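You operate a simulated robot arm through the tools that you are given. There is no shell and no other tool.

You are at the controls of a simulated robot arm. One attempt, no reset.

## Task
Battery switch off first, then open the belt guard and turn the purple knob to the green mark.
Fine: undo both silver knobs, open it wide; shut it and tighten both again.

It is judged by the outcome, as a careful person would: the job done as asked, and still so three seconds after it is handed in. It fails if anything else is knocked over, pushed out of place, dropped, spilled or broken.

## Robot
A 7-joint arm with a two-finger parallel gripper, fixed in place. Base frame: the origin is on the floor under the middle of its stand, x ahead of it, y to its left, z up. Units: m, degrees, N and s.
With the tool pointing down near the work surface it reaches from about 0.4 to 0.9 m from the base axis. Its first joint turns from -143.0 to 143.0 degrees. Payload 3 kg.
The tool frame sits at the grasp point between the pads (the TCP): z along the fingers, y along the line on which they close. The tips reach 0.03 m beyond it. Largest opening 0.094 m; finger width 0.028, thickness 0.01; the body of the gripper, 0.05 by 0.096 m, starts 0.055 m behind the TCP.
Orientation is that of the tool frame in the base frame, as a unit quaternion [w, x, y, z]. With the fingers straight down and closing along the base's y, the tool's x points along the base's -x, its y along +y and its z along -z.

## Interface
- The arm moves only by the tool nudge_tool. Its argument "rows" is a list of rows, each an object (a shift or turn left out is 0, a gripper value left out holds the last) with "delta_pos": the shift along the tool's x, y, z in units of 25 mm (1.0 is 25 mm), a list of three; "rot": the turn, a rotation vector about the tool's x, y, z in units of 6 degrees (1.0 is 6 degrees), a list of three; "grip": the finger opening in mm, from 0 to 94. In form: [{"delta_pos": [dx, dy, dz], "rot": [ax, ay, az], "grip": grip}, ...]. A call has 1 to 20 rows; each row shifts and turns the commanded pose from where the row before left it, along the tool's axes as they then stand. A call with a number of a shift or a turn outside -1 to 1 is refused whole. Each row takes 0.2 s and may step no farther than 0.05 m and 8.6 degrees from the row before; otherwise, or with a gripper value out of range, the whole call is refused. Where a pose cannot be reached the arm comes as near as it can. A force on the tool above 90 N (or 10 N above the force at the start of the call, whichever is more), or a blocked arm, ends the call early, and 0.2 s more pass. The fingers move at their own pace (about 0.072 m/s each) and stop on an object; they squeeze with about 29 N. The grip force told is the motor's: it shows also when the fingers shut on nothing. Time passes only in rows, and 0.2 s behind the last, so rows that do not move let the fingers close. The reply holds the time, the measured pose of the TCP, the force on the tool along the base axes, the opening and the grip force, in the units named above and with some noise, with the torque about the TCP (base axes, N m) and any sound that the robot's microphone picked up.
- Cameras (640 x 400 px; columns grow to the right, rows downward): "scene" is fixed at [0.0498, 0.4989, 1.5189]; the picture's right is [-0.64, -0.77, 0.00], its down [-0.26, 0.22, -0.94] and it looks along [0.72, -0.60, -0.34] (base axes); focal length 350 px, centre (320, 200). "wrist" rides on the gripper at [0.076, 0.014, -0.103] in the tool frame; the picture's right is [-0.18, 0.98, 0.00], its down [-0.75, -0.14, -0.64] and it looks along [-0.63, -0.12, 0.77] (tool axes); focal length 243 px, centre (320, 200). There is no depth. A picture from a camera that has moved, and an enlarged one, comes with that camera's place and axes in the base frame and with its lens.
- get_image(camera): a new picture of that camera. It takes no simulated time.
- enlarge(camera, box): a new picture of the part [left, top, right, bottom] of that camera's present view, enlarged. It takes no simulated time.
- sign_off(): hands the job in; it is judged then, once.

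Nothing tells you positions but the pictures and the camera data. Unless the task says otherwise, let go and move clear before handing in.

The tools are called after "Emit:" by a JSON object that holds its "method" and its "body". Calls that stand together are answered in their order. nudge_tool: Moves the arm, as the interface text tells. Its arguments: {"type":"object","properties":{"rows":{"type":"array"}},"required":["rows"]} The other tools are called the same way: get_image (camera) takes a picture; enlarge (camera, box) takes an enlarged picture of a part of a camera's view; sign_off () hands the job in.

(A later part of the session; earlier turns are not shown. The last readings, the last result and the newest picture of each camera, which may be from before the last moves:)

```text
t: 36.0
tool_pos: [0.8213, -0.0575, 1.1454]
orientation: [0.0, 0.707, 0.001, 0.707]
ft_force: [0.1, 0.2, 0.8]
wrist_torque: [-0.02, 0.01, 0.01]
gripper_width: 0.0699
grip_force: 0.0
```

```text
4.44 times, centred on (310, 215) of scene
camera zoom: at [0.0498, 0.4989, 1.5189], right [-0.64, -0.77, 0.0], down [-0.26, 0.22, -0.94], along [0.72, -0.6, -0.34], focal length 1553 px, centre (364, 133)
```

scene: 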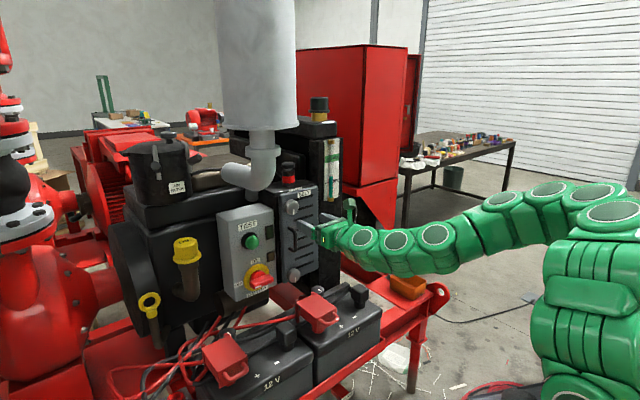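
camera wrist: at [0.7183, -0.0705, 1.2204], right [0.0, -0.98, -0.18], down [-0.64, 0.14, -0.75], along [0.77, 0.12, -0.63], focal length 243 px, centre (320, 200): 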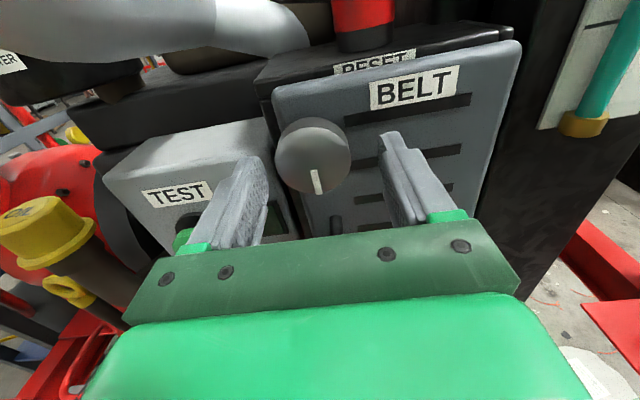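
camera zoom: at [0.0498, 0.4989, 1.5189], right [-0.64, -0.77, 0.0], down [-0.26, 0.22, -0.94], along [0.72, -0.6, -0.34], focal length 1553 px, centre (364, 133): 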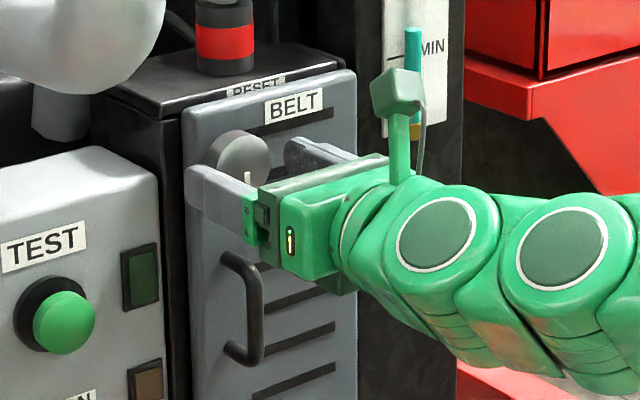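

The knob sits about 4 mm left of the tool axis; I correct that, go 6 mm deeper and close on it.

Emit:
{"method": "nudge_tool", "body": {"rows": [{"delta_pos": [0.04, -0.16, 0.25], "grip": 70}, {"grip": 30}, {"grip": 30}, {"grip": 30}, {"grip": 30}]}}

Emit:
{"method": "get_image", "body": {"camera": "wrist"}}

Emit:
{"method": "enlarge", "body": {"camera": "scene", "box": [260, 170, 360, 260]}}

```text
t: 37.2
tool_pos: [0.827, -0.0535, 1.1468]
orientation: [0.002, 0.707, -0.001, 0.707]
ft_force: [0.0, -13.8, -4.2]
wrist_torque: [0.06, 0.13, -0.45]
gripper_width: 0.0447
grip_force: 44.6
```

```text
taken
camera wrist: at [0.7238, -0.0668, 1.2224], right [0.0, -0.98, -0.18], down [-0.64, 0.14, -0.75], along [0.77, 0.12, -0.63], focal length 243 px, centre (320, 200)
```

wrist: 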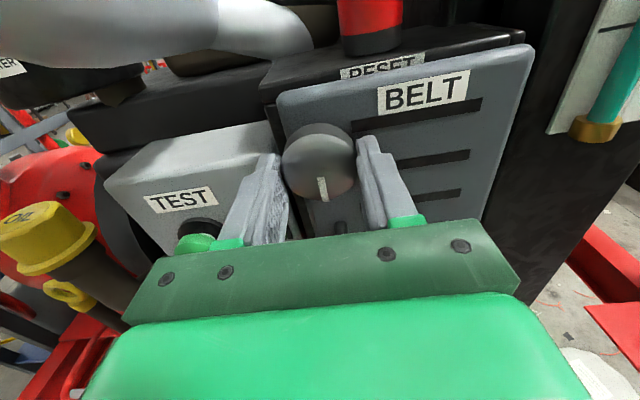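

```text
4.44 times, centred on (310, 215) of scene
camera zoom: at [0.0498, 0.4989, 1.5189], right [-0.64, -0.77, 0.0], down [-0.26, 0.22, -0.94], along [0.72, -0.6, -0.34], focal length 1553 px, centre (364, 133)
```

zoom: 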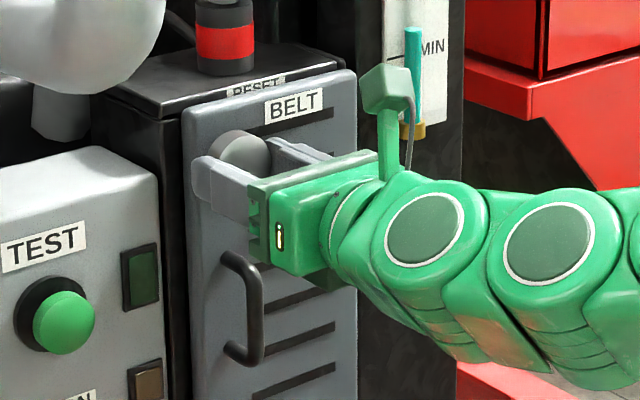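

Gripped across its diameter (44.7 mm). I start undoing it counter-clockwise and watch the mark and load.

Emit:
{"method": "nudge_tool", "body": {"rows": [{"rot": [0, 0, -1], "grip": 30}, {"rot": [0, 0, -1]}, {"rot": [0, 0, -1]}, {"rot": [0, 0, -1]}, {"rot": [0, 0, -1]}]}}

Emit:
{"method": "get_image", "body": {"camera": "wrist"}}

Emit:
{"method": "enlarge", "body": {"camera": "scene", "box": [260, 170, 360, 260]}}

```text
t: 38.4
tool_pos: [0.8263, -0.0538, 1.1458]
orientation: [0.184, 0.683, 0.182, 0.683]
ft_force: [-0.7, -28.8, 4.1]
wrist_torque: [1.11, -0.14, -0.63]
gripper_width: 0.0442
grip_force: 45.1
```

```text
taken
camera wrist: at [0.724, -0.0268, 1.2198], right [0.0, -0.94, 0.33], down [-0.64, -0.25, -0.72], along [0.77, -0.21, -0.6], focal length 243 px, centre (320, 200)
```

wrist: 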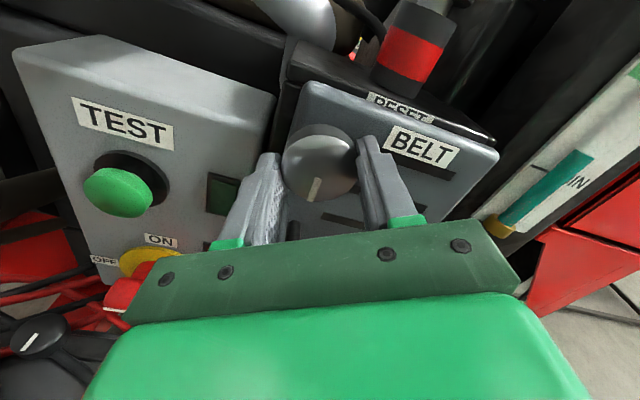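

```text
4.44 times, centred on (310, 215) of scene
camera zoom: at [0.0498, 0.4989, 1.5189], right [-0.64, -0.77, 0.0], down [-0.26, 0.22, -0.94], along [0.72, -0.6, -0.34], focal length 1553 px, centre (364, 133)
```

zoom: 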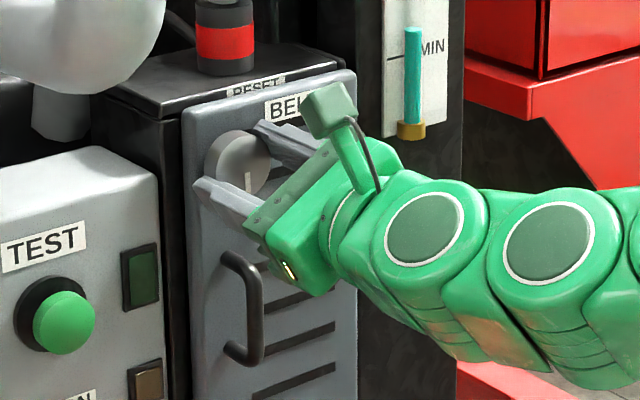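

The torque rose and the mark seems not to have followed the gripper fully. I zoom in to check whether the knob turned or slipped.

Emit:
{"method": "enlarge", "body": {"camera": "scene", "box": [280, 185, 320, 215]}}

Emit:
{"method": "enlarge", "body": {"camera": "wrist", "box": [270, 110, 370, 210]}}

```text
13.33 times, centred on (300, 200) of scene
camera zoom: at [0.0498, 0.4989, 1.5189], right [-0.64, -0.77, 0.0], down [-0.26, 0.22, -0.94], along [0.72, -0.6, -0.34], focal length 4659 px, centre (587, 200)
```

zoom: 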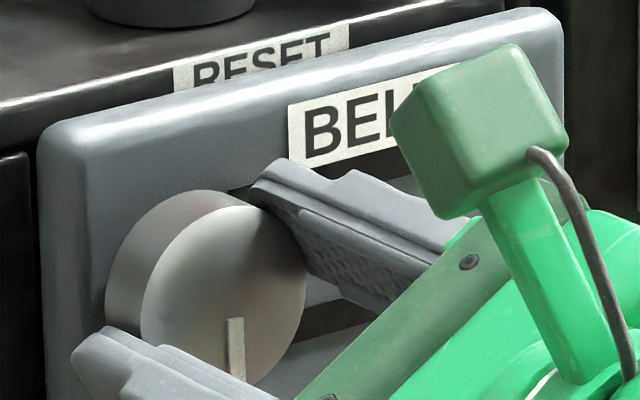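

```text
4.00 times, centred on (320, 160) of wrist
camera zoom: at [0.724, -0.0268, 1.2198], right [0.0, -0.94, 0.33], down [-0.64, -0.25, -0.72], along [0.77, -0.21, -0.6], focal length 970 px, centre (320, 360)
```

zoom: 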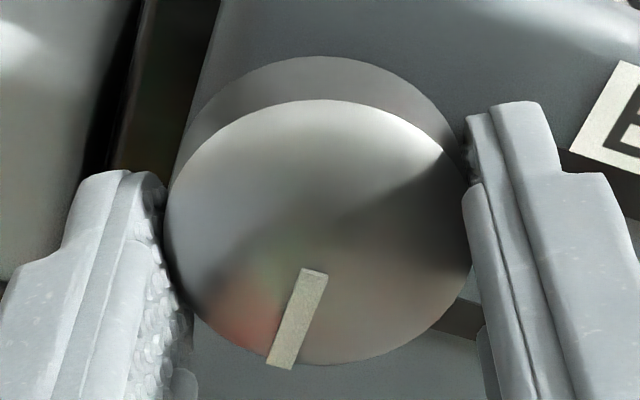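

The knob moved only a few degrees while the fingers slipped. I hold for a second to see whether it is merely stiff and creeps round.

Emit:
{"method": "nudge_tool", "body": {"rows": [{"grip": 0}, {"grip": 0}, {"grip": 0}, {"grip": 0}, {"grip": 0}]}}

Emit:
{"method": "enlarge", "body": {"camera": "wrist", "box": [270, 110, 370, 210]}}

```text
t: 39.6
tool_pos: [0.827, -0.052, 1.1462]
orientation: [0.182, 0.683, 0.184, 0.683]
ft_force: [3.7, -35.7, 8.9]
wrist_torque: [0.83, -0.28, -0.68]
gripper_width: 0.0444
grip_force: 45.3
```

```text
4.00 times, centred on (320, 160) of wrist
camera zoom: at [0.724, -0.0269, 1.2198], right [0.0, -0.94, 0.33], down [-0.64, -0.25, -0.72], along [0.77, -0.21, -0.61], focal length 970 px, centre (320, 360)
```

zoom: 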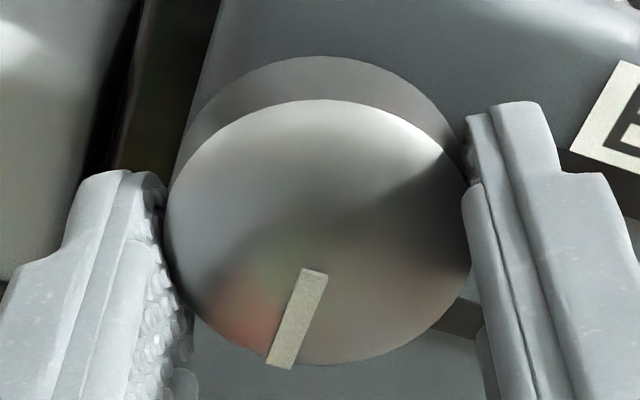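

No creep, so something resists in this direction beyond what the grip can transmit. I turn the gripper back to upright and watch whether the knob follows the other way.

Emit:
{"method": "nudge_tool", "body": {"rows": [{"rot": [0, 0, 1], "grip": 0}, {"rot": [0, 0, 1]}, {"rot": [0, 0, 1]}]}}

Emit:
{"method": "enlarge", "body": {"camera": "wrist", "box": [270, 110, 370, 210]}}

Emit:
{"method": "enlarge", "body": {"camera": "scene", "box": [280, 185, 320, 215]}}

```text
t: 40.4
tool_pos: [0.826, -0.0533, 1.1459]
orientation: [0.074, 0.703, 0.073, 0.703]
ft_force: [6.5, -39.8, 5.8]
wrist_torque: [0.03, -0.57, -0.71]
gripper_width: 0.0444
grip_force: 45.0
```

```text
4.00 times, centred on (320, 160) of wrist
camera zoom: at [0.724, -0.0507, 1.2242], right [0.0, -1.0, 0.02], down [-0.64, -0.02, -0.77], along [0.77, -0.02, -0.64], focal length 970 px, centre (320, 360)
```

zoom: 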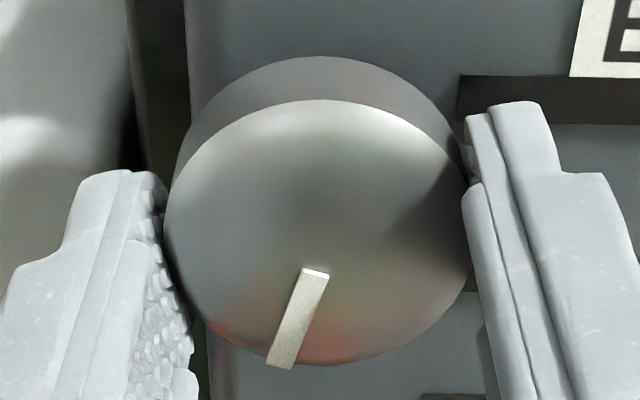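

```text
13.33 times, centred on (300, 200) of scene
camera zoom: at [0.0498, 0.4989, 1.5189], right [-0.64, -0.77, 0.0], down [-0.26, 0.22, -0.94], along [0.72, -0.6, -0.34], focal length 4659 px, centre (587, 200)
```

zoom: 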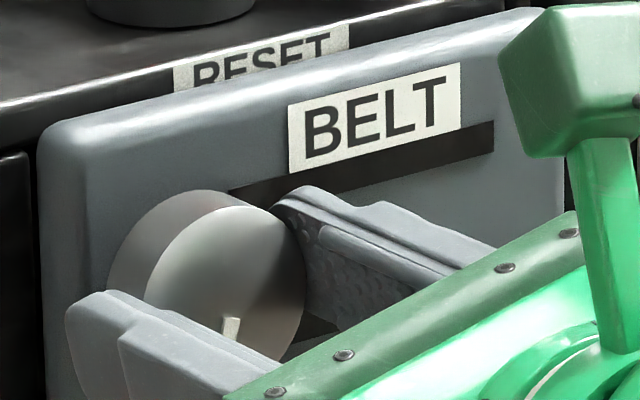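

Turning clockwise the knob followed the gripper with almost no torque, while counter-clockwise it hit a stop almost at once; so this knob undoes clockwise. I continue clockwise in small portions, watching torque and mark.

Emit:
{"method": "nudge_tool", "body": {"rows": [{"rot": [0, 0, 1], "grip": 0}, {"rot": [0, 0, 1]}, {"rot": [0, 0, 1]}, {"rot": [0, 0, 1]}]}}

Emit:
{"method": "enlarge", "body": {"camera": "wrist", "box": [270, 110, 370, 210]}}

Emit:
{"method": "enlarge", "body": {"camera": "scene", "box": [280, 185, 320, 215]}}

```text
t: 41.4
tool_pos: [0.8269, -0.0525, 1.1464]
orientation: [-0.074, 0.703, -0.077, 0.704]
ft_force: [12.3, -36.2, 17.8]
wrist_torque: [0.02, -0.47, -0.41]
gripper_width: 0.0442
grip_force: 45.7
```

```text
4.00 times, centred on (320, 160) of wrist
camera zoom: at [0.7237, -0.0823, 1.2181], right [0.0, -0.92, -0.39], down [-0.64, 0.3, -0.71], along [0.77, 0.25, -0.59], focal length 970 px, centre (320, 360)
```

zoom: 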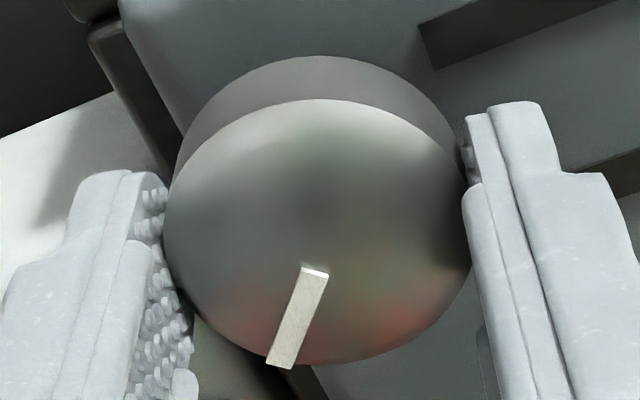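

```text
13.33 times, centred on (300, 200) of scene
camera zoom: at [0.0498, 0.4989, 1.5189], right [-0.64, -0.77, 0.0], down [-0.26, 0.22, -0.94], along [0.72, -0.6, -0.34], focal length 4659 px, centre (587, 200)
```

zoom: 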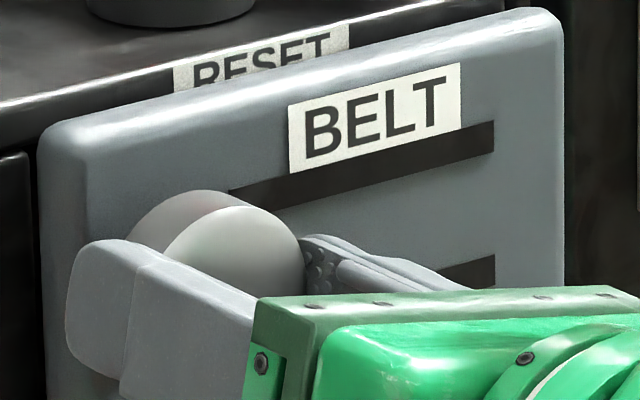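

It follows freely. Continuing clockwise with a small shift to relieve the side load.

Emit:
{"method": "nudge_tool", "body": {"rows": [{"delta_pos": [0.04, 0.08, 0], "rot": [0, 0, 1], "grip": 0}, {"rot": [0, 0, 1]}, {"rot": [0, 0, 1]}, {"rot": [0, 0, 1]}, {"rot": [0, 0, 1]}]}}

Emit:
{"method": "get_image", "body": {"camera": "wrist"}}

Emit:
{"method": "get_image", "body": {"camera": "scene"}}

```text
t: 42.6
tool_pos: [0.8268, -0.0525, 1.1467]
orientation: [-0.255, 0.661, -0.253, 0.659]
ft_force: [2.4, -2.4, 14.2]
wrist_torque: [0.0, -0.15, 0.35]
gripper_width: 0.0442
grip_force: 44.9
```

```text
taken
camera wrist: at [0.7236, -0.1143, 1.1937], right [0.0, -0.61, -0.8], down [-0.64, 0.61, -0.46], along [0.77, 0.51, -0.39], focal length 243 px, centre (320, 200)
```

wrist: 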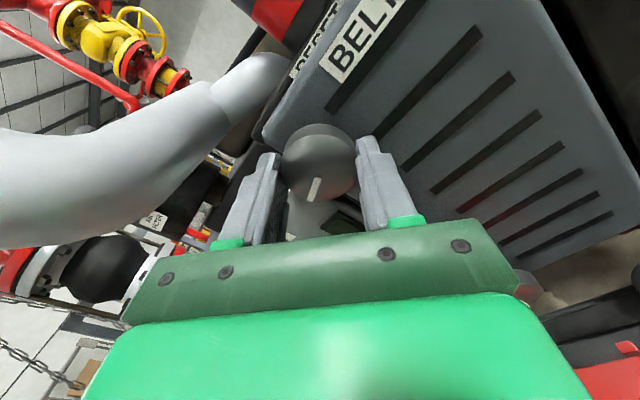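

```text
taken
```

scene: 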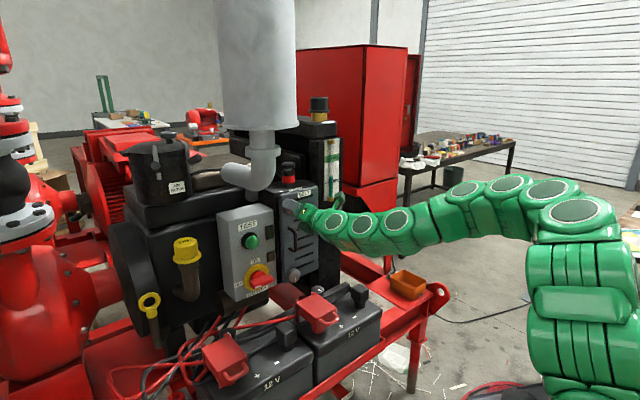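

Still following with no torque, now about 50-60° turned. Continuing.

Emit:
{"method": "nudge_tool", "body": {"rows": [{"rot": [0, 0, 1], "grip": 0}, {"rot": [0, 0, 1]}, {"rot": [0, 0, 1]}, {"rot": [0, 0, 1]}, {"rot": [0, 0, 1]}]}}

Emit:
{"method": "get_image", "body": {"camera": "wrist"}}

```text
t: 43.1
tool_pos: [0.8184, -0.0547, 1.1501]
orientation: [-0.277, 0.651, -0.303, 0.638]
ft_force: [5.9, -10.3, -24.9]
wrist_torque: [-0.03, 0.69, -0.1]
gripper_width: 0.0447
grip_force: 44.2
out of reach, approached as far as the arm can: row 1, 2
stopped in row 2: the force on the tool passed its limit at 138 N (the readings are from after the stop); the commanded pose is now the measured one
```

```text
taken
camera wrist: at [0.7146, -0.1182, 1.1922], right [-0.04, -0.51, -0.86], down [-0.64, 0.67, -0.37], along [0.77, 0.53, -0.35], focal length 243 px, centre (320, 200)
```

wrist: 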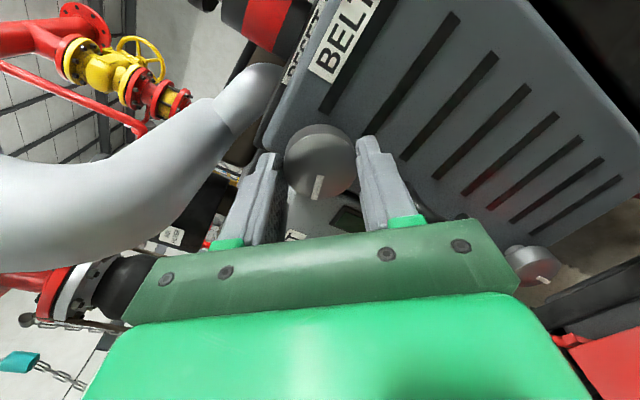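

The wrist reached its roll limit near +45° and the force briefly spiked, so I stop there. I release, back out, and look at the knob's mark before re-gripping.

Emit:
{"method": "nudge_tool", "body": {"rows": [{"grip": 70}, {"grip": 70}, {"grip": 70}, {"delta_pos": [0, 0, -1]}, {"delta_pos": [0, 0, -1]}]}}

Emit:
{"method": "enlarge", "body": {"camera": "scene", "box": [240, 160, 360, 260]}}

Emit:
{"method": "get_image", "body": {"camera": "wrist"}}

```text
t: 44.3
tool_pos: [0.7665, -0.0516, 1.153]
orientation: [-0.278, 0.651, -0.301, 0.639]
ft_force: [0.4, 0.4, 0.7]
wrist_torque: [0.03, 0.0, -0.01]
gripper_width: 0.0701
grip_force: 0.1
```

```text
4.00 times, centred on (300, 210) of scene
camera zoom: at [0.0498, 0.4989, 1.5189], right [-0.64, -0.77, 0.0], down [-0.26, 0.22, -0.94], along [0.72, -0.6, -0.34], focal length 1398 px, centre (400, 160)
```

zoom: 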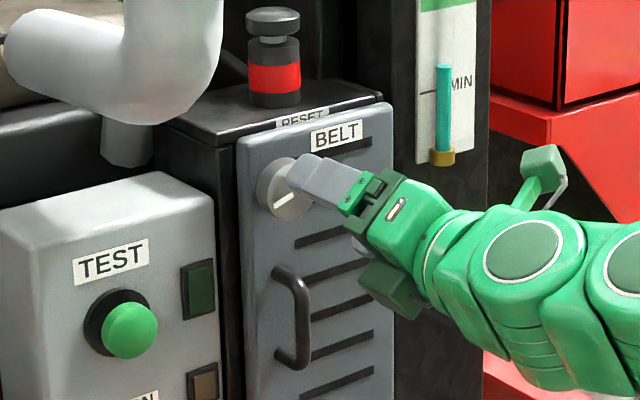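

```text
taken
camera wrist: at [0.6637, -0.1164, 1.196], right [-0.04, -0.51, -0.86], down [-0.64, 0.67, -0.38], along [0.77, 0.53, -0.35], focal length 243 px, centre (320, 200)
```

wrist: 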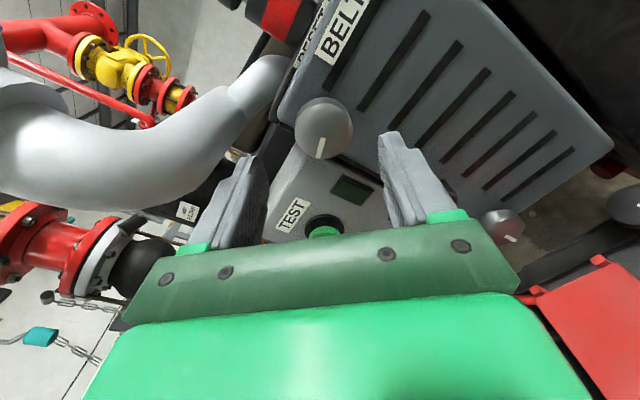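

The knob's mark moved from 6 o'clock to nearly 9 o'clock. I roll the open gripper back so I can take another clockwise bite.

Emit:
{"method": "nudge_tool", "body": {"rows": [{"rot": [0.385, 0, -0.8]}, {"rot": [0, 0, -1]}, {"rot": [0, 0, -1]}, {"rot": [0, 0, -1]}, {"rot": [0, 0, -1]}, {"rot": [0, 0, -1]}, {"rot": [0, 0, -1]}, {"rot": [0, 0, -1]}]}}

Emit:
{"method": "get_image", "body": {"camera": "wrist"}}

Emit:
{"method": "enlarge", "body": {"camera": "wrist", "box": [250, 60, 390, 180]}}

```text
t: 46.1
tool_pos: [0.7672, -0.051, 1.1531]
orientation: [-0.012, 0.706, -0.007, 0.708]
ft_force: [0.5, 0.1, 0.8]
wrist_torque: [0.0, 0.01, 0.0]
gripper_width: 0.0703
grip_force: 0.2
```

```text
taken
camera wrist: at [0.6641, -0.0685, 1.2283], right [0.01, -0.98, -0.21], down [-0.64, 0.16, -0.75], along [0.77, 0.14, -0.63], focal length 243 px, centre (320, 200)
```

wrist: 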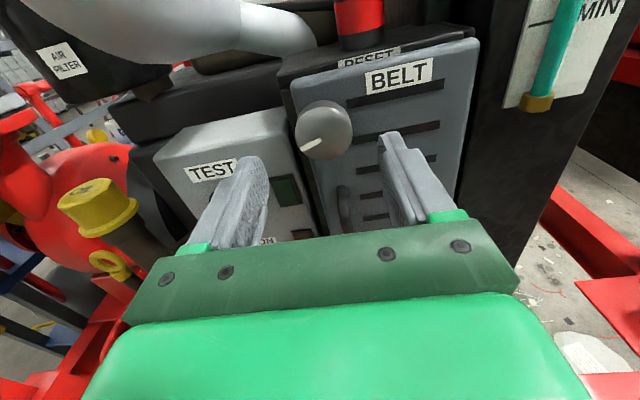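

```text
3.33 times, centred on (320, 120) of wrist
camera zoom: at [0.6641, -0.0685, 1.2283], right [0.01, -0.98, -0.21], down [-0.64, 0.16, -0.75], along [0.77, 0.14, -0.63], focal length 809 px, centre (320, 467)
```

zoom: 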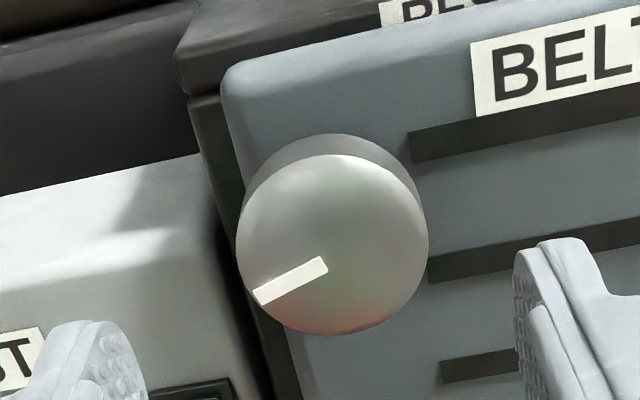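

The mark is now about 60° round clockwise. I roll a further 36° counter-clockwise open, re-centre, advance and grip again.

Emit:
{"method": "nudge_tool", "body": {"rows": [{"rot": [0, 0, -1]}, {"rot": [0, 0, -1]}, {"rot": [0, 0, -1]}, {"rot": [0, 0, -1]}, {"rot": [0, 0, -1]}, {"rot": [0, 0, -1]}, {"delta_pos": [-0.27, -0.1, 0]}, {"delta_pos": [0, 0, 1]}, {"delta_pos": [0, 0, 0.9]}, {"delta_pos": [0, 0, 0.5]}]}}

Emit:
{"method": "get_image", "body": {"camera": "wrist"}}

```text
t: 48.3
tool_pos: [0.8271, -0.053, 1.1457]
orientation: [0.207, 0.674, 0.211, 0.677]
ft_force: [0.1, 0.0, 0.3]
wrist_torque: [0.01, -0.04, -0.02]
gripper_width: 0.0701
grip_force: 0.1
```

```text
taken
camera wrist: at [0.7243, -0.0213, 1.2167], right [0.01, -0.91, 0.4], down [-0.64, -0.31, -0.7], along [0.77, -0.25, -0.59], focal length 243 px, centre (320, 200)
```

wrist: 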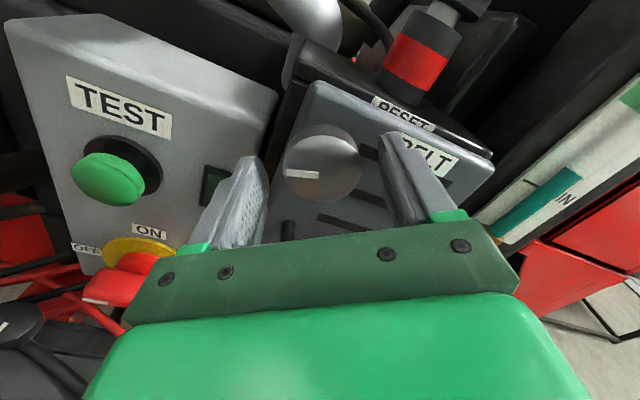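

Centred on the knob again without contact. I close and turn clockwise in a small portion.

Emit:
{"method": "nudge_tool", "body": {"rows": [{"grip": 30}, {"grip": 30}, {"grip": 30}, {"rot": [0, 0, 1]}, {"rot": [0, 0, 1]}, {"rot": [0, 0, 1]}, {"rot": [0, 0, 1]}]}}

Emit:
{"method": "enlarge", "body": {"camera": "wrist", "box": [270, 110, 370, 210]}}

```text
t: 49.9
tool_pos: [0.827, -0.0532, 1.1465]
orientation: [0.062, 0.703, 0.066, 0.705]
ft_force: [-2.7, -7.9, 18.0]
wrist_torque: [-0.03, -0.06, -0.68]
gripper_width: 0.0446
grip_force: 45.3
```

```text
4.00 times, centred on (320, 160) of wrist
camera zoom: at [0.7239, -0.0539, 1.2239], right [0.0, -1.0, -0.01], down [-0.64, 0.0, -0.77], along [0.77, 0.01, -0.64], focal length 970 px, centre (320, 360)
```

zoom: 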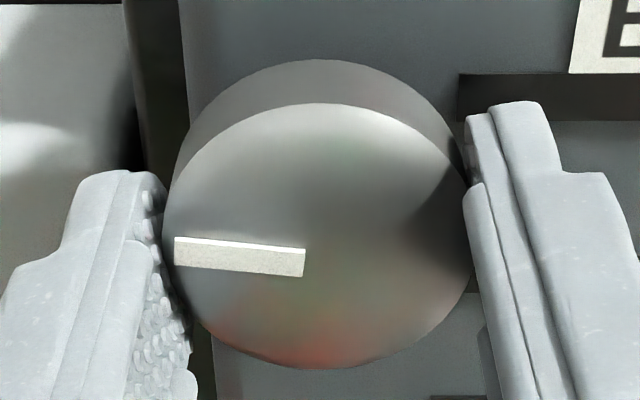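

Mark is near 9 o'clock (about 85°) with no torque yet. I continue carefully.

Emit:
{"method": "nudge_tool", "body": {"rows": [{"rot": [0, 0, 1], "grip": 30}, {"rot": [0, 0, 1]}]}}

Emit:
{"method": "enlarge", "body": {"camera": "wrist", "box": [270, 110, 370, 210]}}

```text
t: 50.5
tool_pos: [0.8275, -0.0524, 1.146]
orientation: [-0.012, 0.706, -0.009, 0.708]
ft_force: [3.4, -8.7, 22.5]
wrist_torque: [0.01, -0.32, 0.01]
gripper_width: 0.0444
grip_force: 44.5
```

```text
4.00 times, centred on (320, 160) of wrist
camera zoom: at [0.7243, -0.0699, 1.222], right [0.01, -0.98, -0.21], down [-0.64, 0.16, -0.75], along [0.77, 0.14, -0.62], focal length 970 px, centre (320, 360)
```

zoom: 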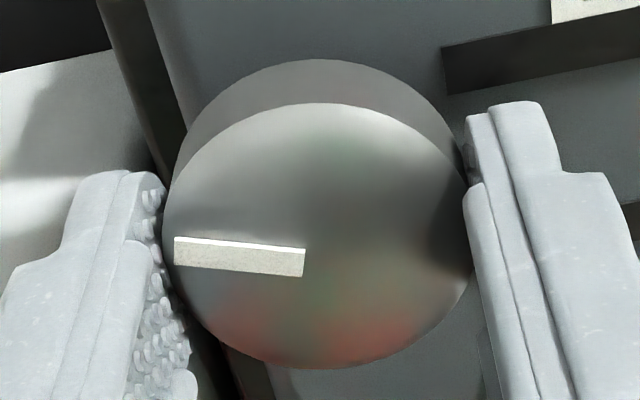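

Still free past 90°. I keep turning to find where it ends, up to the wrist's comfortable roll.

Emit:
{"method": "nudge_tool", "body": {"rows": [{"rot": [0, 0, 1], "grip": 30}, {"rot": [0, 0, 1]}, {"rot": [0, 0, 1]}, {"rot": [0, 0, 1]}, {"rot": [0, 0, 1]}]}}

Emit:
{"method": "enlarge", "body": {"camera": "wrist", "box": [270, 110, 370, 210]}}

Emit:
{"method": "enlarge", "body": {"camera": "scene", "box": [240, 160, 360, 300]}}

```text
t: 51.7
tool_pos: [0.8272, -0.0532, 1.1461]
orientation: [-0.194, 0.68, -0.19, 0.681]
ft_force: [5.3, -5.8, 27.6]
wrist_torque: [0.02, -0.19, 0.3]
gripper_width: 0.0445
grip_force: 45.3
```

```text
4.00 times, centred on (320, 160) of wrist
camera zoom: at [0.7243, -0.1054, 1.2036], right [0.01, -0.74, -0.67], down [-0.64, 0.51, -0.57], along [0.77, 0.44, -0.47], focal length 970 px, centre (320, 360)
```

zoom: 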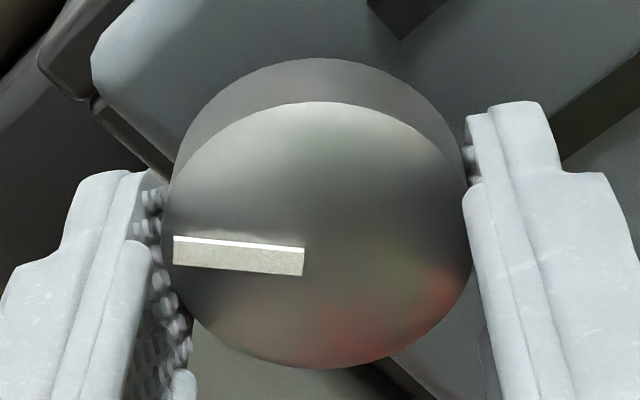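

```text
2.86 times, centred on (300, 230) of scene
camera zoom: at [0.0498, 0.4989, 1.5189], right [-0.64, -0.77, 0.0], down [-0.26, 0.22, -0.94], along [0.72, -0.6, -0.34], focal length 998 px, centre (377, 114)
```

zoom: 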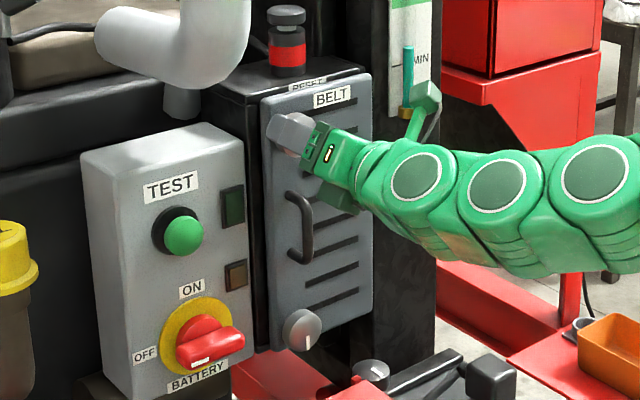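

The knob keeps turning freely clockwise (about 125° now), so it may be a multi-turn screw. I open slightly in place, roll back, and take another bite.

Emit:
{"method": "nudge_tool", "body": {"rows": [{"grip": 62}, {"grip": 62}, {"rot": [0, 0, -1]}, {"rot": [0, 0, -1]}, {"rot": [0, 0, -1]}, {"rot": [0, 0, -1]}, {"rot": [0, 0, -1]}, {"rot": [0, 0, -1]}, {"rot": [0, 0, -1]}, {"rot": [0, 0, -1]}, {"rot": [0, 0, -1]}, {"rot": [0, 0, -1]}, {"rot": [0, 0, -1]}, {"rot": [0, 0, -1]}, {"rot": [0, 0, -1]}, {"rot": [0, 0, -1]}, {"rot": [0, 0, -1]}, {"rot": [0, 0, -1]}, {"rot": [0, 0, -1]}]}}

Emit:
{"method": "get_image", "body": {"camera": "wrist"}}

Emit:
{"method": "enlarge", "body": {"camera": "scene", "box": [260, 170, 340, 250]}}

```text
t: 55.7
tool_pos: [0.8266, -0.0529, 1.1462]
orientation: [0.406, 0.576, 0.41, 0.579]
ft_force: [-0.1, -0.1, 0.2]
wrist_torque: [-0.01, 0.0, 0.0]
gripper_width: 0.0619
grip_force: 0.1
```

```text
taken
camera wrist: at [0.7243, 0.0137, 1.1846], right [0.0, -0.5, 0.86], down [-0.64, -0.67, -0.39], along [0.77, -0.55, -0.32], focal length 243 px, centre (320, 200)
```

wrist: 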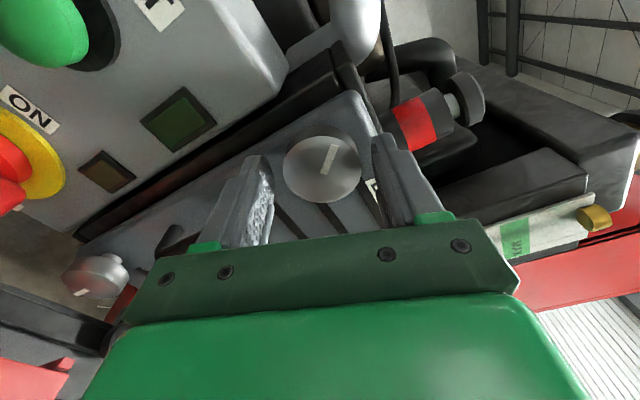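

```text
5.00 times, centred on (300, 210) of scene
camera zoom: at [0.0498, 0.4989, 1.5189], right [-0.64, -0.77, 0.0], down [-0.26, 0.22, -0.94], along [0.72, -0.6, -0.34], focal length 1747 px, centre (420, 150)
```

zoom: 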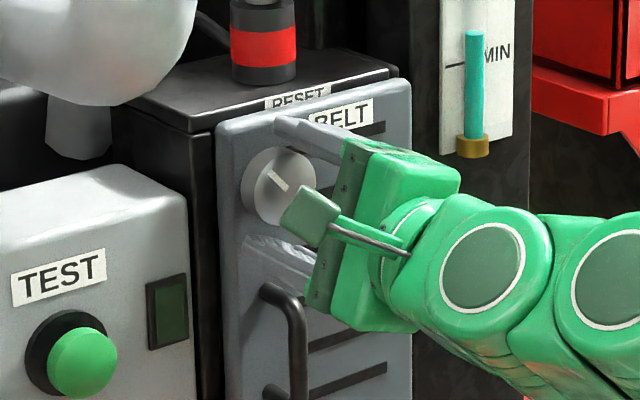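

The mark now points up-left (~130°). I take another clockwise bite of about 100°.

Emit:
{"method": "nudge_tool", "body": {"rows": [{"grip": 30}, {"grip": 30}, {"grip": 30}, {"rot": [0, 0, 1]}, {"rot": [0, 0, 1]}, {"rot": [0, 0, 1]}, {"rot": [0, 0, 1]}, {"rot": [0, 0, 1]}, {"rot": [0, 0, 1]}, {"rot": [0, 0, 1]}, {"rot": [0, 0, 1]}]}}

Emit:
{"method": "enlarge", "body": {"camera": "wrist", "box": [270, 110, 370, 210]}}

```text
t: 58.1
tool_pos: [0.8275, -0.0555, 1.1454]
orientation: [0.135, 0.693, 0.139, 0.694]
ft_force: [1.0, -18.0, 19.6]
wrist_torque: [-1.02, -0.45, -0.55]
gripper_width: 0.0444
grip_force: 45.3
```

```text
4.00 times, centred on (320, 160) of wrist
camera zoom: at [0.7247, -0.0386, 1.2205], right [0.0, -0.98, 0.2], down [-0.64, -0.16, -0.75], along [0.77, -0.13, -0.63], focal length 970 px, centre (320, 360)
```

zoom: 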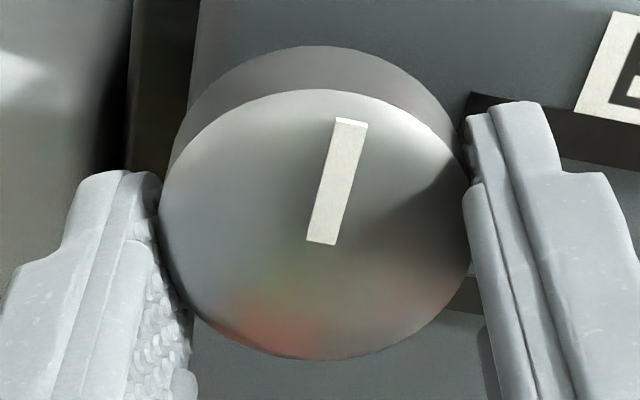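

The torque rose to 1 N m with the mark pointing straight up: the knob has a half-turn range, and it is now at its undone end. I release it, back out and level the gripper to look at the result.

Emit:
{"method": "nudge_tool", "body": {"rows": [{"grip": 70}, {"grip": 70}, {"delta_pos": [0, 0, -1]}, {"delta_pos": [0, 0, -1]}, {"delta_pos": [0, 0, -1]}, {"rot": [0, 0, 1]}, {"rot": [0, 0, 1]}, {"rot": [0, 0, 1]}, {"rot": [0, 0, 0.7]}]}}

Emit:
{"method": "get_image", "body": {"camera": "wrist"}}

Emit:
{"method": "enlarge", "body": {"camera": "scene", "box": [250, 160, 350, 300]}}

```text
t: 60.1
tool_pos: [0.7526, -0.0533, 1.1445]
orientation: [-0.002, 0.706, 0.004, 0.708]
ft_force: [-0.1, -0.1, -0.3]
wrist_torque: [0.04, 0.03, -0.01]
gripper_width: 0.07
grip_force: 0.1
```

```text
taken
camera wrist: at [0.6493, -0.0676, 1.2207], right [0.01, -0.98, -0.18], down [-0.64, 0.14, -0.76], along [0.77, 0.12, -0.63], focal length 243 px, centre (320, 200)
```

wrist: 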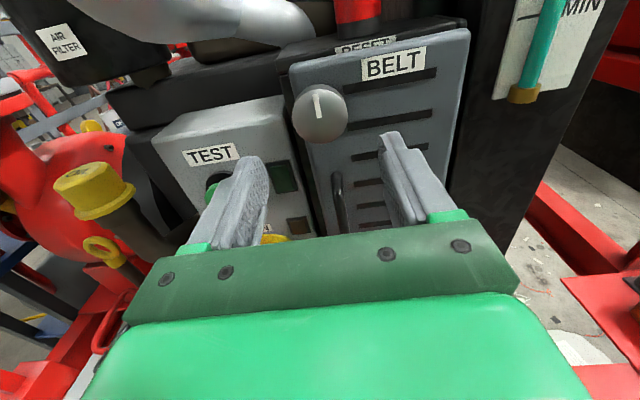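

```text
2.86 times, centred on (300, 230) of scene
camera zoom: at [0.0498, 0.4989, 1.5189], right [-0.64, -0.77, 0.0], down [-0.26, 0.22, -0.94], along [0.72, -0.6, -0.34], focal length 998 px, centre (377, 114)
```

zoom: 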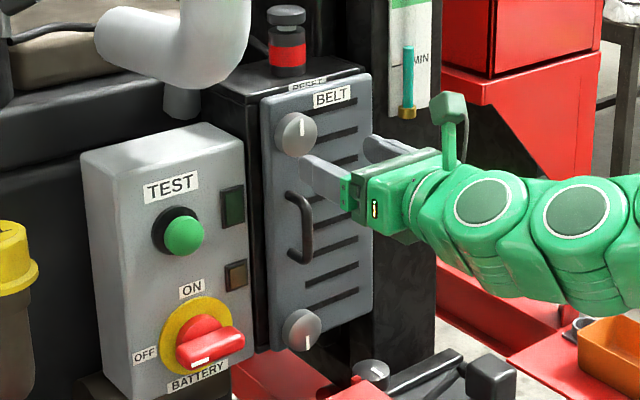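

Upper knob: mark up, undone. Now I go down in front of the guard, staying clear of the handle, to look at the lower knob.

Emit:
{"method": "nudge_tool", "body": {"rows": [{"delta_pos": [-1, 0, 0]}, {"delta_pos": [-1, 0, 0]}, {"delta_pos": [-1, 0, 0]}, {"delta_pos": [-1, 0, 0]}, {"delta_pos": [-1, 0, 0]}, {"delta_pos": [-1, 0, 0]}]}}

Emit:
{"method": "get_image", "body": {"camera": "wrist"}}

Emit:
{"method": "get_image", "body": {"camera": "scene"}}

```text
t: 61.5
tool_pos: [0.7529, -0.0555, 0.9956]
orientation: [-0.001, 0.707, 0.002, 0.707]
ft_force: [-0.6, -0.2, -0.2]
wrist_torque: [-0.01, -0.02, 0.0]
gripper_width: 0.0703
grip_force: 0.1
```

```text
taken
camera wrist: at [0.6499, -0.0692, 1.0714], right [0.01, -0.98, -0.18], down [-0.64, 0.14, -0.76], along [0.77, 0.12, -0.63], focal length 243 px, centre (320, 200)
```

wrist: 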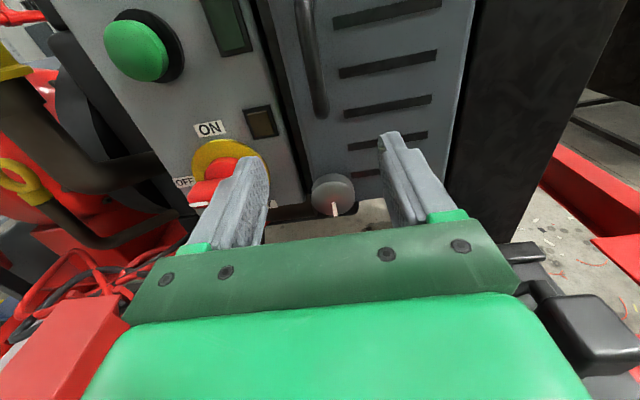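

```text
taken
```

scene: 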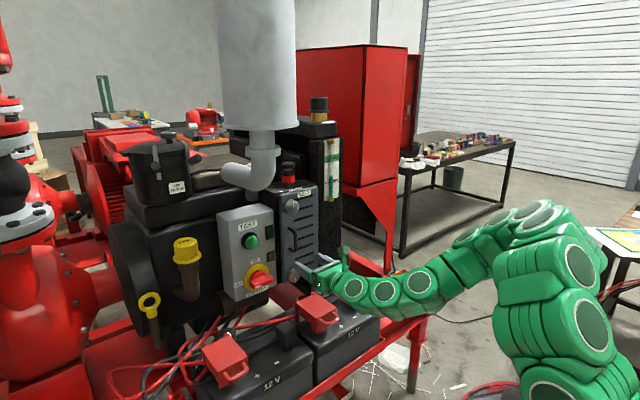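

Lower knob centre works out at y = -0.053, z = 0.914. I check the clearance of the wrist over the red battery clamp before descending.

Emit:
{"method": "enlarge", "body": {"camera": "scene", "box": [270, 220, 450, 340]}}

Emit:
{"method": "enlarge", "body": {"camera": "wrist", "box": [280, 120, 420, 230]}}

```text
3.33 times, centred on (360, 280) of scene
camera zoom: at [0.0498, 0.4989, 1.5189], right [-0.64, -0.77, 0.0], down [-0.26, 0.22, -0.94], along [0.72, -0.6, -0.34], focal length 1165 px, centre (187, -67)
```

zoom: 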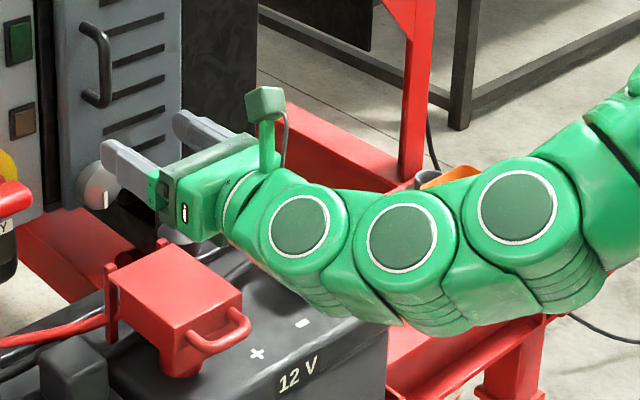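

```text
3.64 times, centred on (350, 175) of wrist
camera zoom: at [0.6499, -0.0692, 1.0714], right [0.01, -0.98, -0.18], down [-0.64, 0.14, -0.76], along [0.77, 0.12, -0.63], focal length 882 px, centre (211, 291)
```

zoom: 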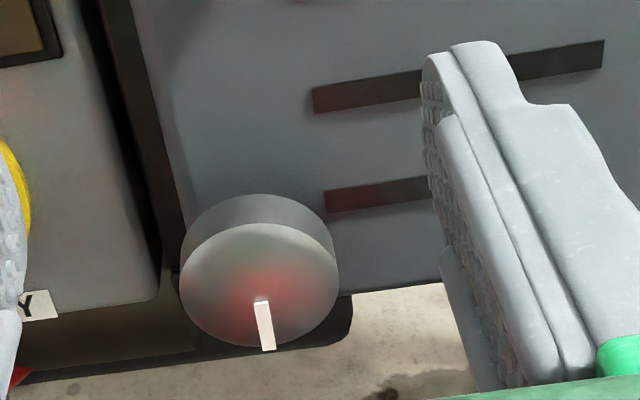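

Clearance looks sufficient (clamp top about z 0.848, gripper underside about 0.86 or higher at any roll). I descend to the knob height, still standing off.

Emit:
{"method": "nudge_tool", "body": {"rows": [{"delta_pos": [-1, -0.1, 0]}, {"delta_pos": [-1, 0, 0]}, {"delta_pos": [-1, 0, 0]}, {"delta_pos": [-0.26, 0, 0]}]}}

Emit:
{"method": "get_image", "body": {"camera": "wrist"}}

Emit:
{"method": "enlarge", "body": {"camera": "scene", "box": [270, 220, 450, 340]}}

```text
t: 62.5
tool_pos: [0.7522, -0.0523, 0.9141]
orientation: [-0.001, 0.706, 0.003, 0.708]
ft_force: [-0.6, -0.1, 0.1]
wrist_torque: [-0.03, 0.02, 0.03]
gripper_width: 0.0701
grip_force: 0.0
```

```text
taken
camera wrist: at [0.6493, -0.0669, 0.9893], right [0.01, -0.98, -0.18], down [-0.64, 0.14, -0.76], along [0.77, 0.12, -0.63], focal length 243 px, centre (320, 200)
```

wrist: 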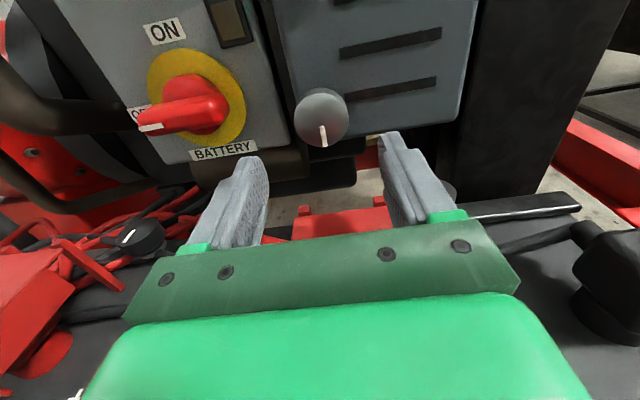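

```text
3.33 times, centred on (360, 280) of scene
camera zoom: at [0.0498, 0.4989, 1.5189], right [-0.64, -0.77, 0.0], down [-0.26, 0.22, -0.94], along [0.72, -0.6, -0.34], focal length 1165 px, centre (187, -67)
```

zoom: 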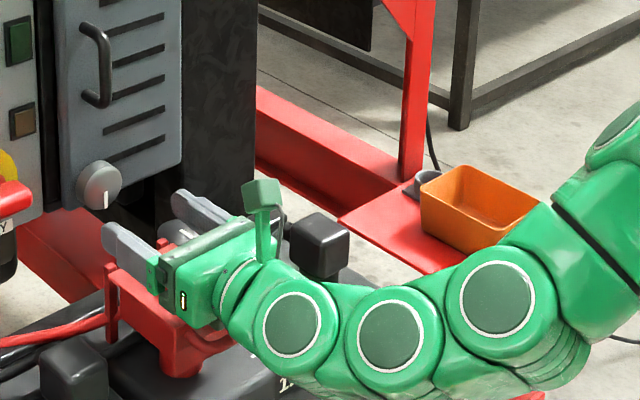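

The knob is straight ahead and the clamp stays below. I advance to straddle the knob.

Emit:
{"method": "nudge_tool", "body": {"rows": [{"delta_pos": [0, 0.04, 1]}, {"delta_pos": [0, 0, 1]}, {"delta_pos": [0, 0, 0.6]}, {"delta_pos": [0, 0, 0.4]}]}}

Emit:
{"method": "get_image", "body": {"camera": "wrist"}}

Emit:
{"method": "enlarge", "body": {"camera": "scene", "box": [260, 220, 400, 320]}}

```text
t: 63.5
tool_pos: [0.8286, -0.0525, 0.9147]
orientation: [0.001, 0.706, 0.002, 0.708]
ft_force: [0.7, -1.3, 0.2]
wrist_torque: [-0.02, -0.03, -0.01]
gripper_width: 0.0699
grip_force: 0.2
```

```text
taken
camera wrist: at [0.7257, -0.0669, 0.9907], right [0.01, -0.98, -0.18], down [-0.64, 0.14, -0.76], along [0.77, 0.12, -0.63], focal length 243 px, centre (320, 200)
```

wrist: 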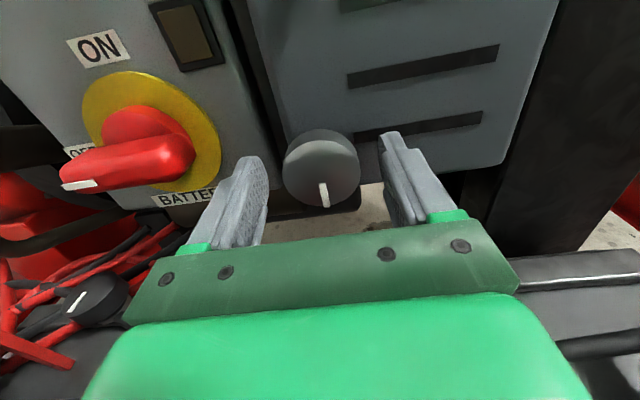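

```text
4.00 times, centred on (330, 270) of scene
camera zoom: at [0.0498, 0.4989, 1.5189], right [-0.64, -0.77, 0.0], down [-0.26, 0.22, -0.94], along [0.72, -0.6, -0.34], focal length 1398 px, centre (280, -80)
```

zoom: 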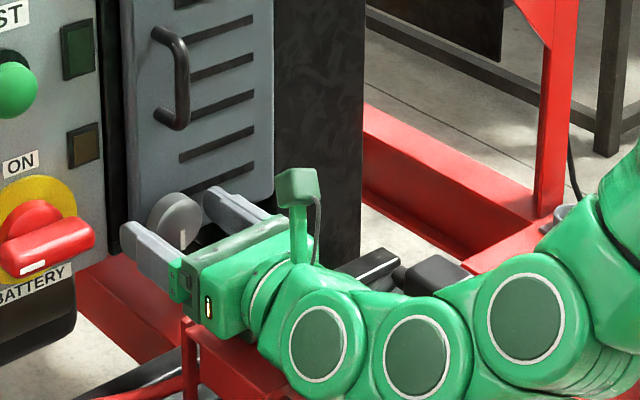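

Fingers straddle the lower knob freely. I roll to -30° open, close, and test turning clockwise.

Emit:
{"method": "nudge_tool", "body": {"rows": [{"rot": [0, 0, -1], "grip": 62}, {"rot": [0, 0, -1]}, {"rot": [0, 0, -1]}, {"rot": [0, 0, -1]}, {"rot": [0, 0, -1]}, {"rot": [0, 0, -1]}, {"rot": [0, 0, -1]}, {"rot": [0, 0, -1]}, {"rot": [0, 0, -1]}, {"rot": [0, 0, -1]}, {"grip": 30}, {"grip": 30}, {"grip": 30}]}}

Emit:
{"method": "get_image", "body": {"camera": "wrist"}}

Emit:
{"method": "enlarge", "body": {"camera": "scene", "box": [260, 220, 400, 320]}}

```text
t: 66.3
tool_pos: [0.8273, -0.0519, 0.9139]
orientation: [0.352, 0.611, 0.356, 0.613]
ft_force: [-1.5, 1.7, -8.0]
wrist_torque: [0.01, 0.02, 0.04]
gripper_width: 0.044
grip_force: 45.1
```

```text
taken
camera wrist: at [0.7243, 0.0063, 0.9637], right [0.0, -0.65, 0.76], down [-0.64, -0.59, -0.5], along [0.77, -0.48, -0.42], focal length 243 px, centre (320, 200)
```

wrist: 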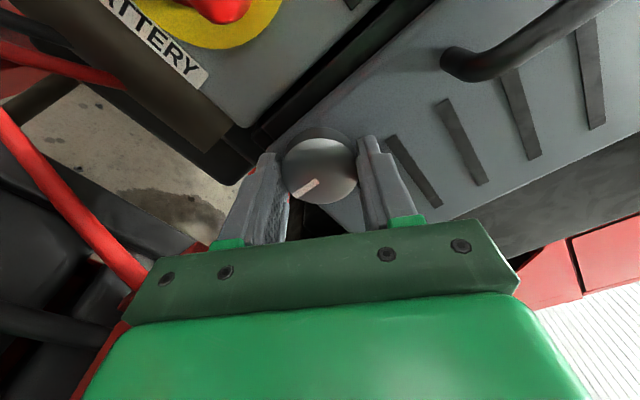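

```text
4.00 times, centred on (330, 270) of scene
camera zoom: at [0.0498, 0.4989, 1.5189], right [-0.64, -0.77, 0.0], down [-0.26, 0.22, -0.94], along [0.72, -0.6, -0.34], focal length 1398 px, centre (280, -80)
```

zoom: 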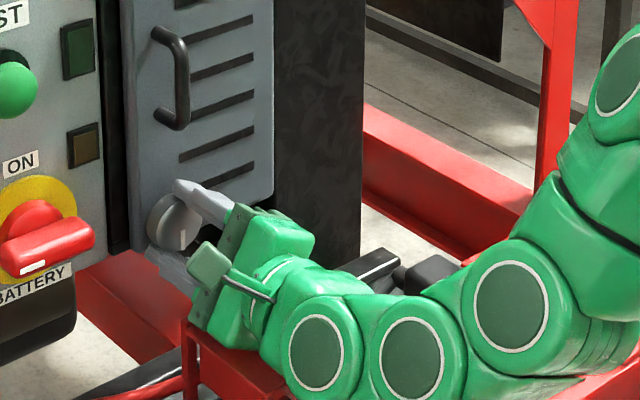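

Gripped at roll -60° with hardly any load. Testing clockwise, 24°.

Emit:
{"method": "nudge_tool", "body": {"rows": [{"rot": [0, 0, 1], "grip": 30}, {"rot": [0, 0, 1]}, {"rot": [0, 0, 1]}, {"rot": [0, 0, 1]}]}}

Emit:
{"method": "get_image", "body": {"camera": "wrist"}}

```text
t: 67.3
tool_pos: [0.8282, -0.0527, 0.9147]
orientation: [0.218, 0.671, 0.221, 0.673]
ft_force: [-5.0, -0.6, -7.3]
wrist_torque: [-0.01, 0.89, -0.55]
gripper_width: 0.0442
grip_force: 45.1
```

```text
taken
camera wrist: at [0.7248, -0.0194, 0.9836], right [0.0, -0.9, 0.43], down [-0.64, -0.33, -0.69], along [0.77, -0.27, -0.58], focal length 243 px, centre (320, 200)
```

wrist: 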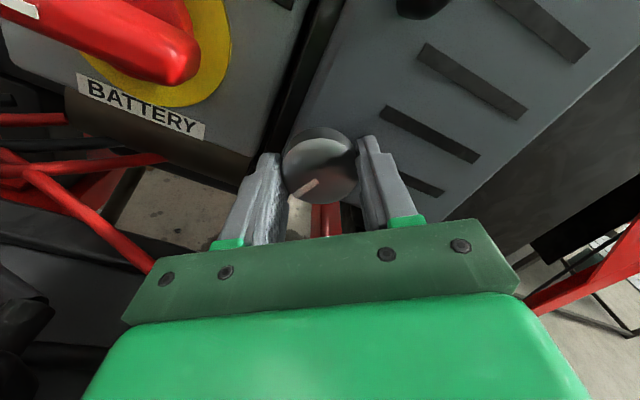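

It follows clockwise with no torque, same sense as the upper one. I carry on to roll +36°.

Emit:
{"method": "nudge_tool", "body": {"rows": [{"rot": [0, 0, 1], "grip": 30}, {"rot": [0, 0, 1]}, {"rot": [0, 0, 1]}, {"rot": [0, 0, 1]}, {"rot": [0, 0, 1]}, {"rot": [0, 0, 1]}, {"rot": [0, 0, 1]}, {"rot": [0, 0, 1]}, {"rot": [0, 0, 1]}, {"rot": [0, 0, 1]}, {"rot": [0, 0, 1]}, {"rot": [0, 0, 1]}]}}

Emit:
{"method": "get_image", "body": {"camera": "wrist"}}

Emit:
{"method": "enlarge", "body": {"camera": "scene", "box": [260, 220, 400, 320]}}

```text
t: 69.9
tool_pos: [0.7844, -0.0342, 0.9352]
orientation: [-0.218, 0.674, -0.212, 0.674]
ft_force: [-0.1, -0.7, -0.5]
wrist_torque: [0.01, 0.0, 0.0]
gripper_width: 0.0299
grip_force: 0.0
out of reach, approached as far as the arm can: row 11, 12
```

```text
taken
camera wrist: at [0.6827, -0.0901, 0.9884], right [0.01, -0.69, -0.72], down [-0.65, 0.55, -0.53], along [0.76, 0.47, -0.44], focal length 243 px, centre (320, 200)
```

wrist: 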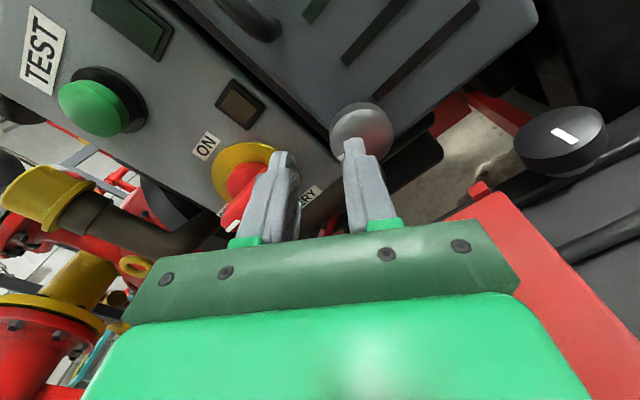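

```text
4.00 times, centred on (330, 270) of scene
camera zoom: at [0.0498, 0.4989, 1.5189], right [-0.64, -0.77, 0.0], down [-0.26, 0.22, -0.94], along [0.72, -0.6, -0.34], focal length 1398 px, centre (280, -80)
```

zoom: 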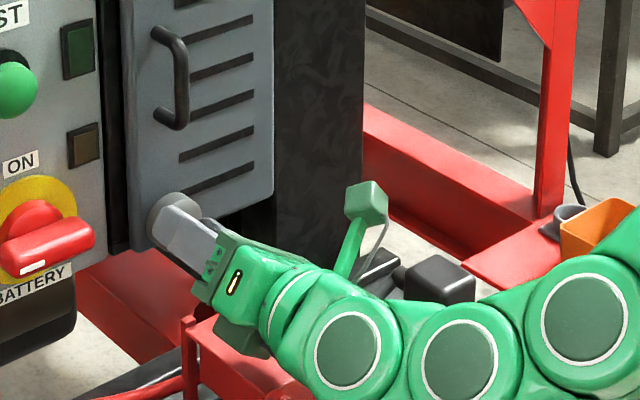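

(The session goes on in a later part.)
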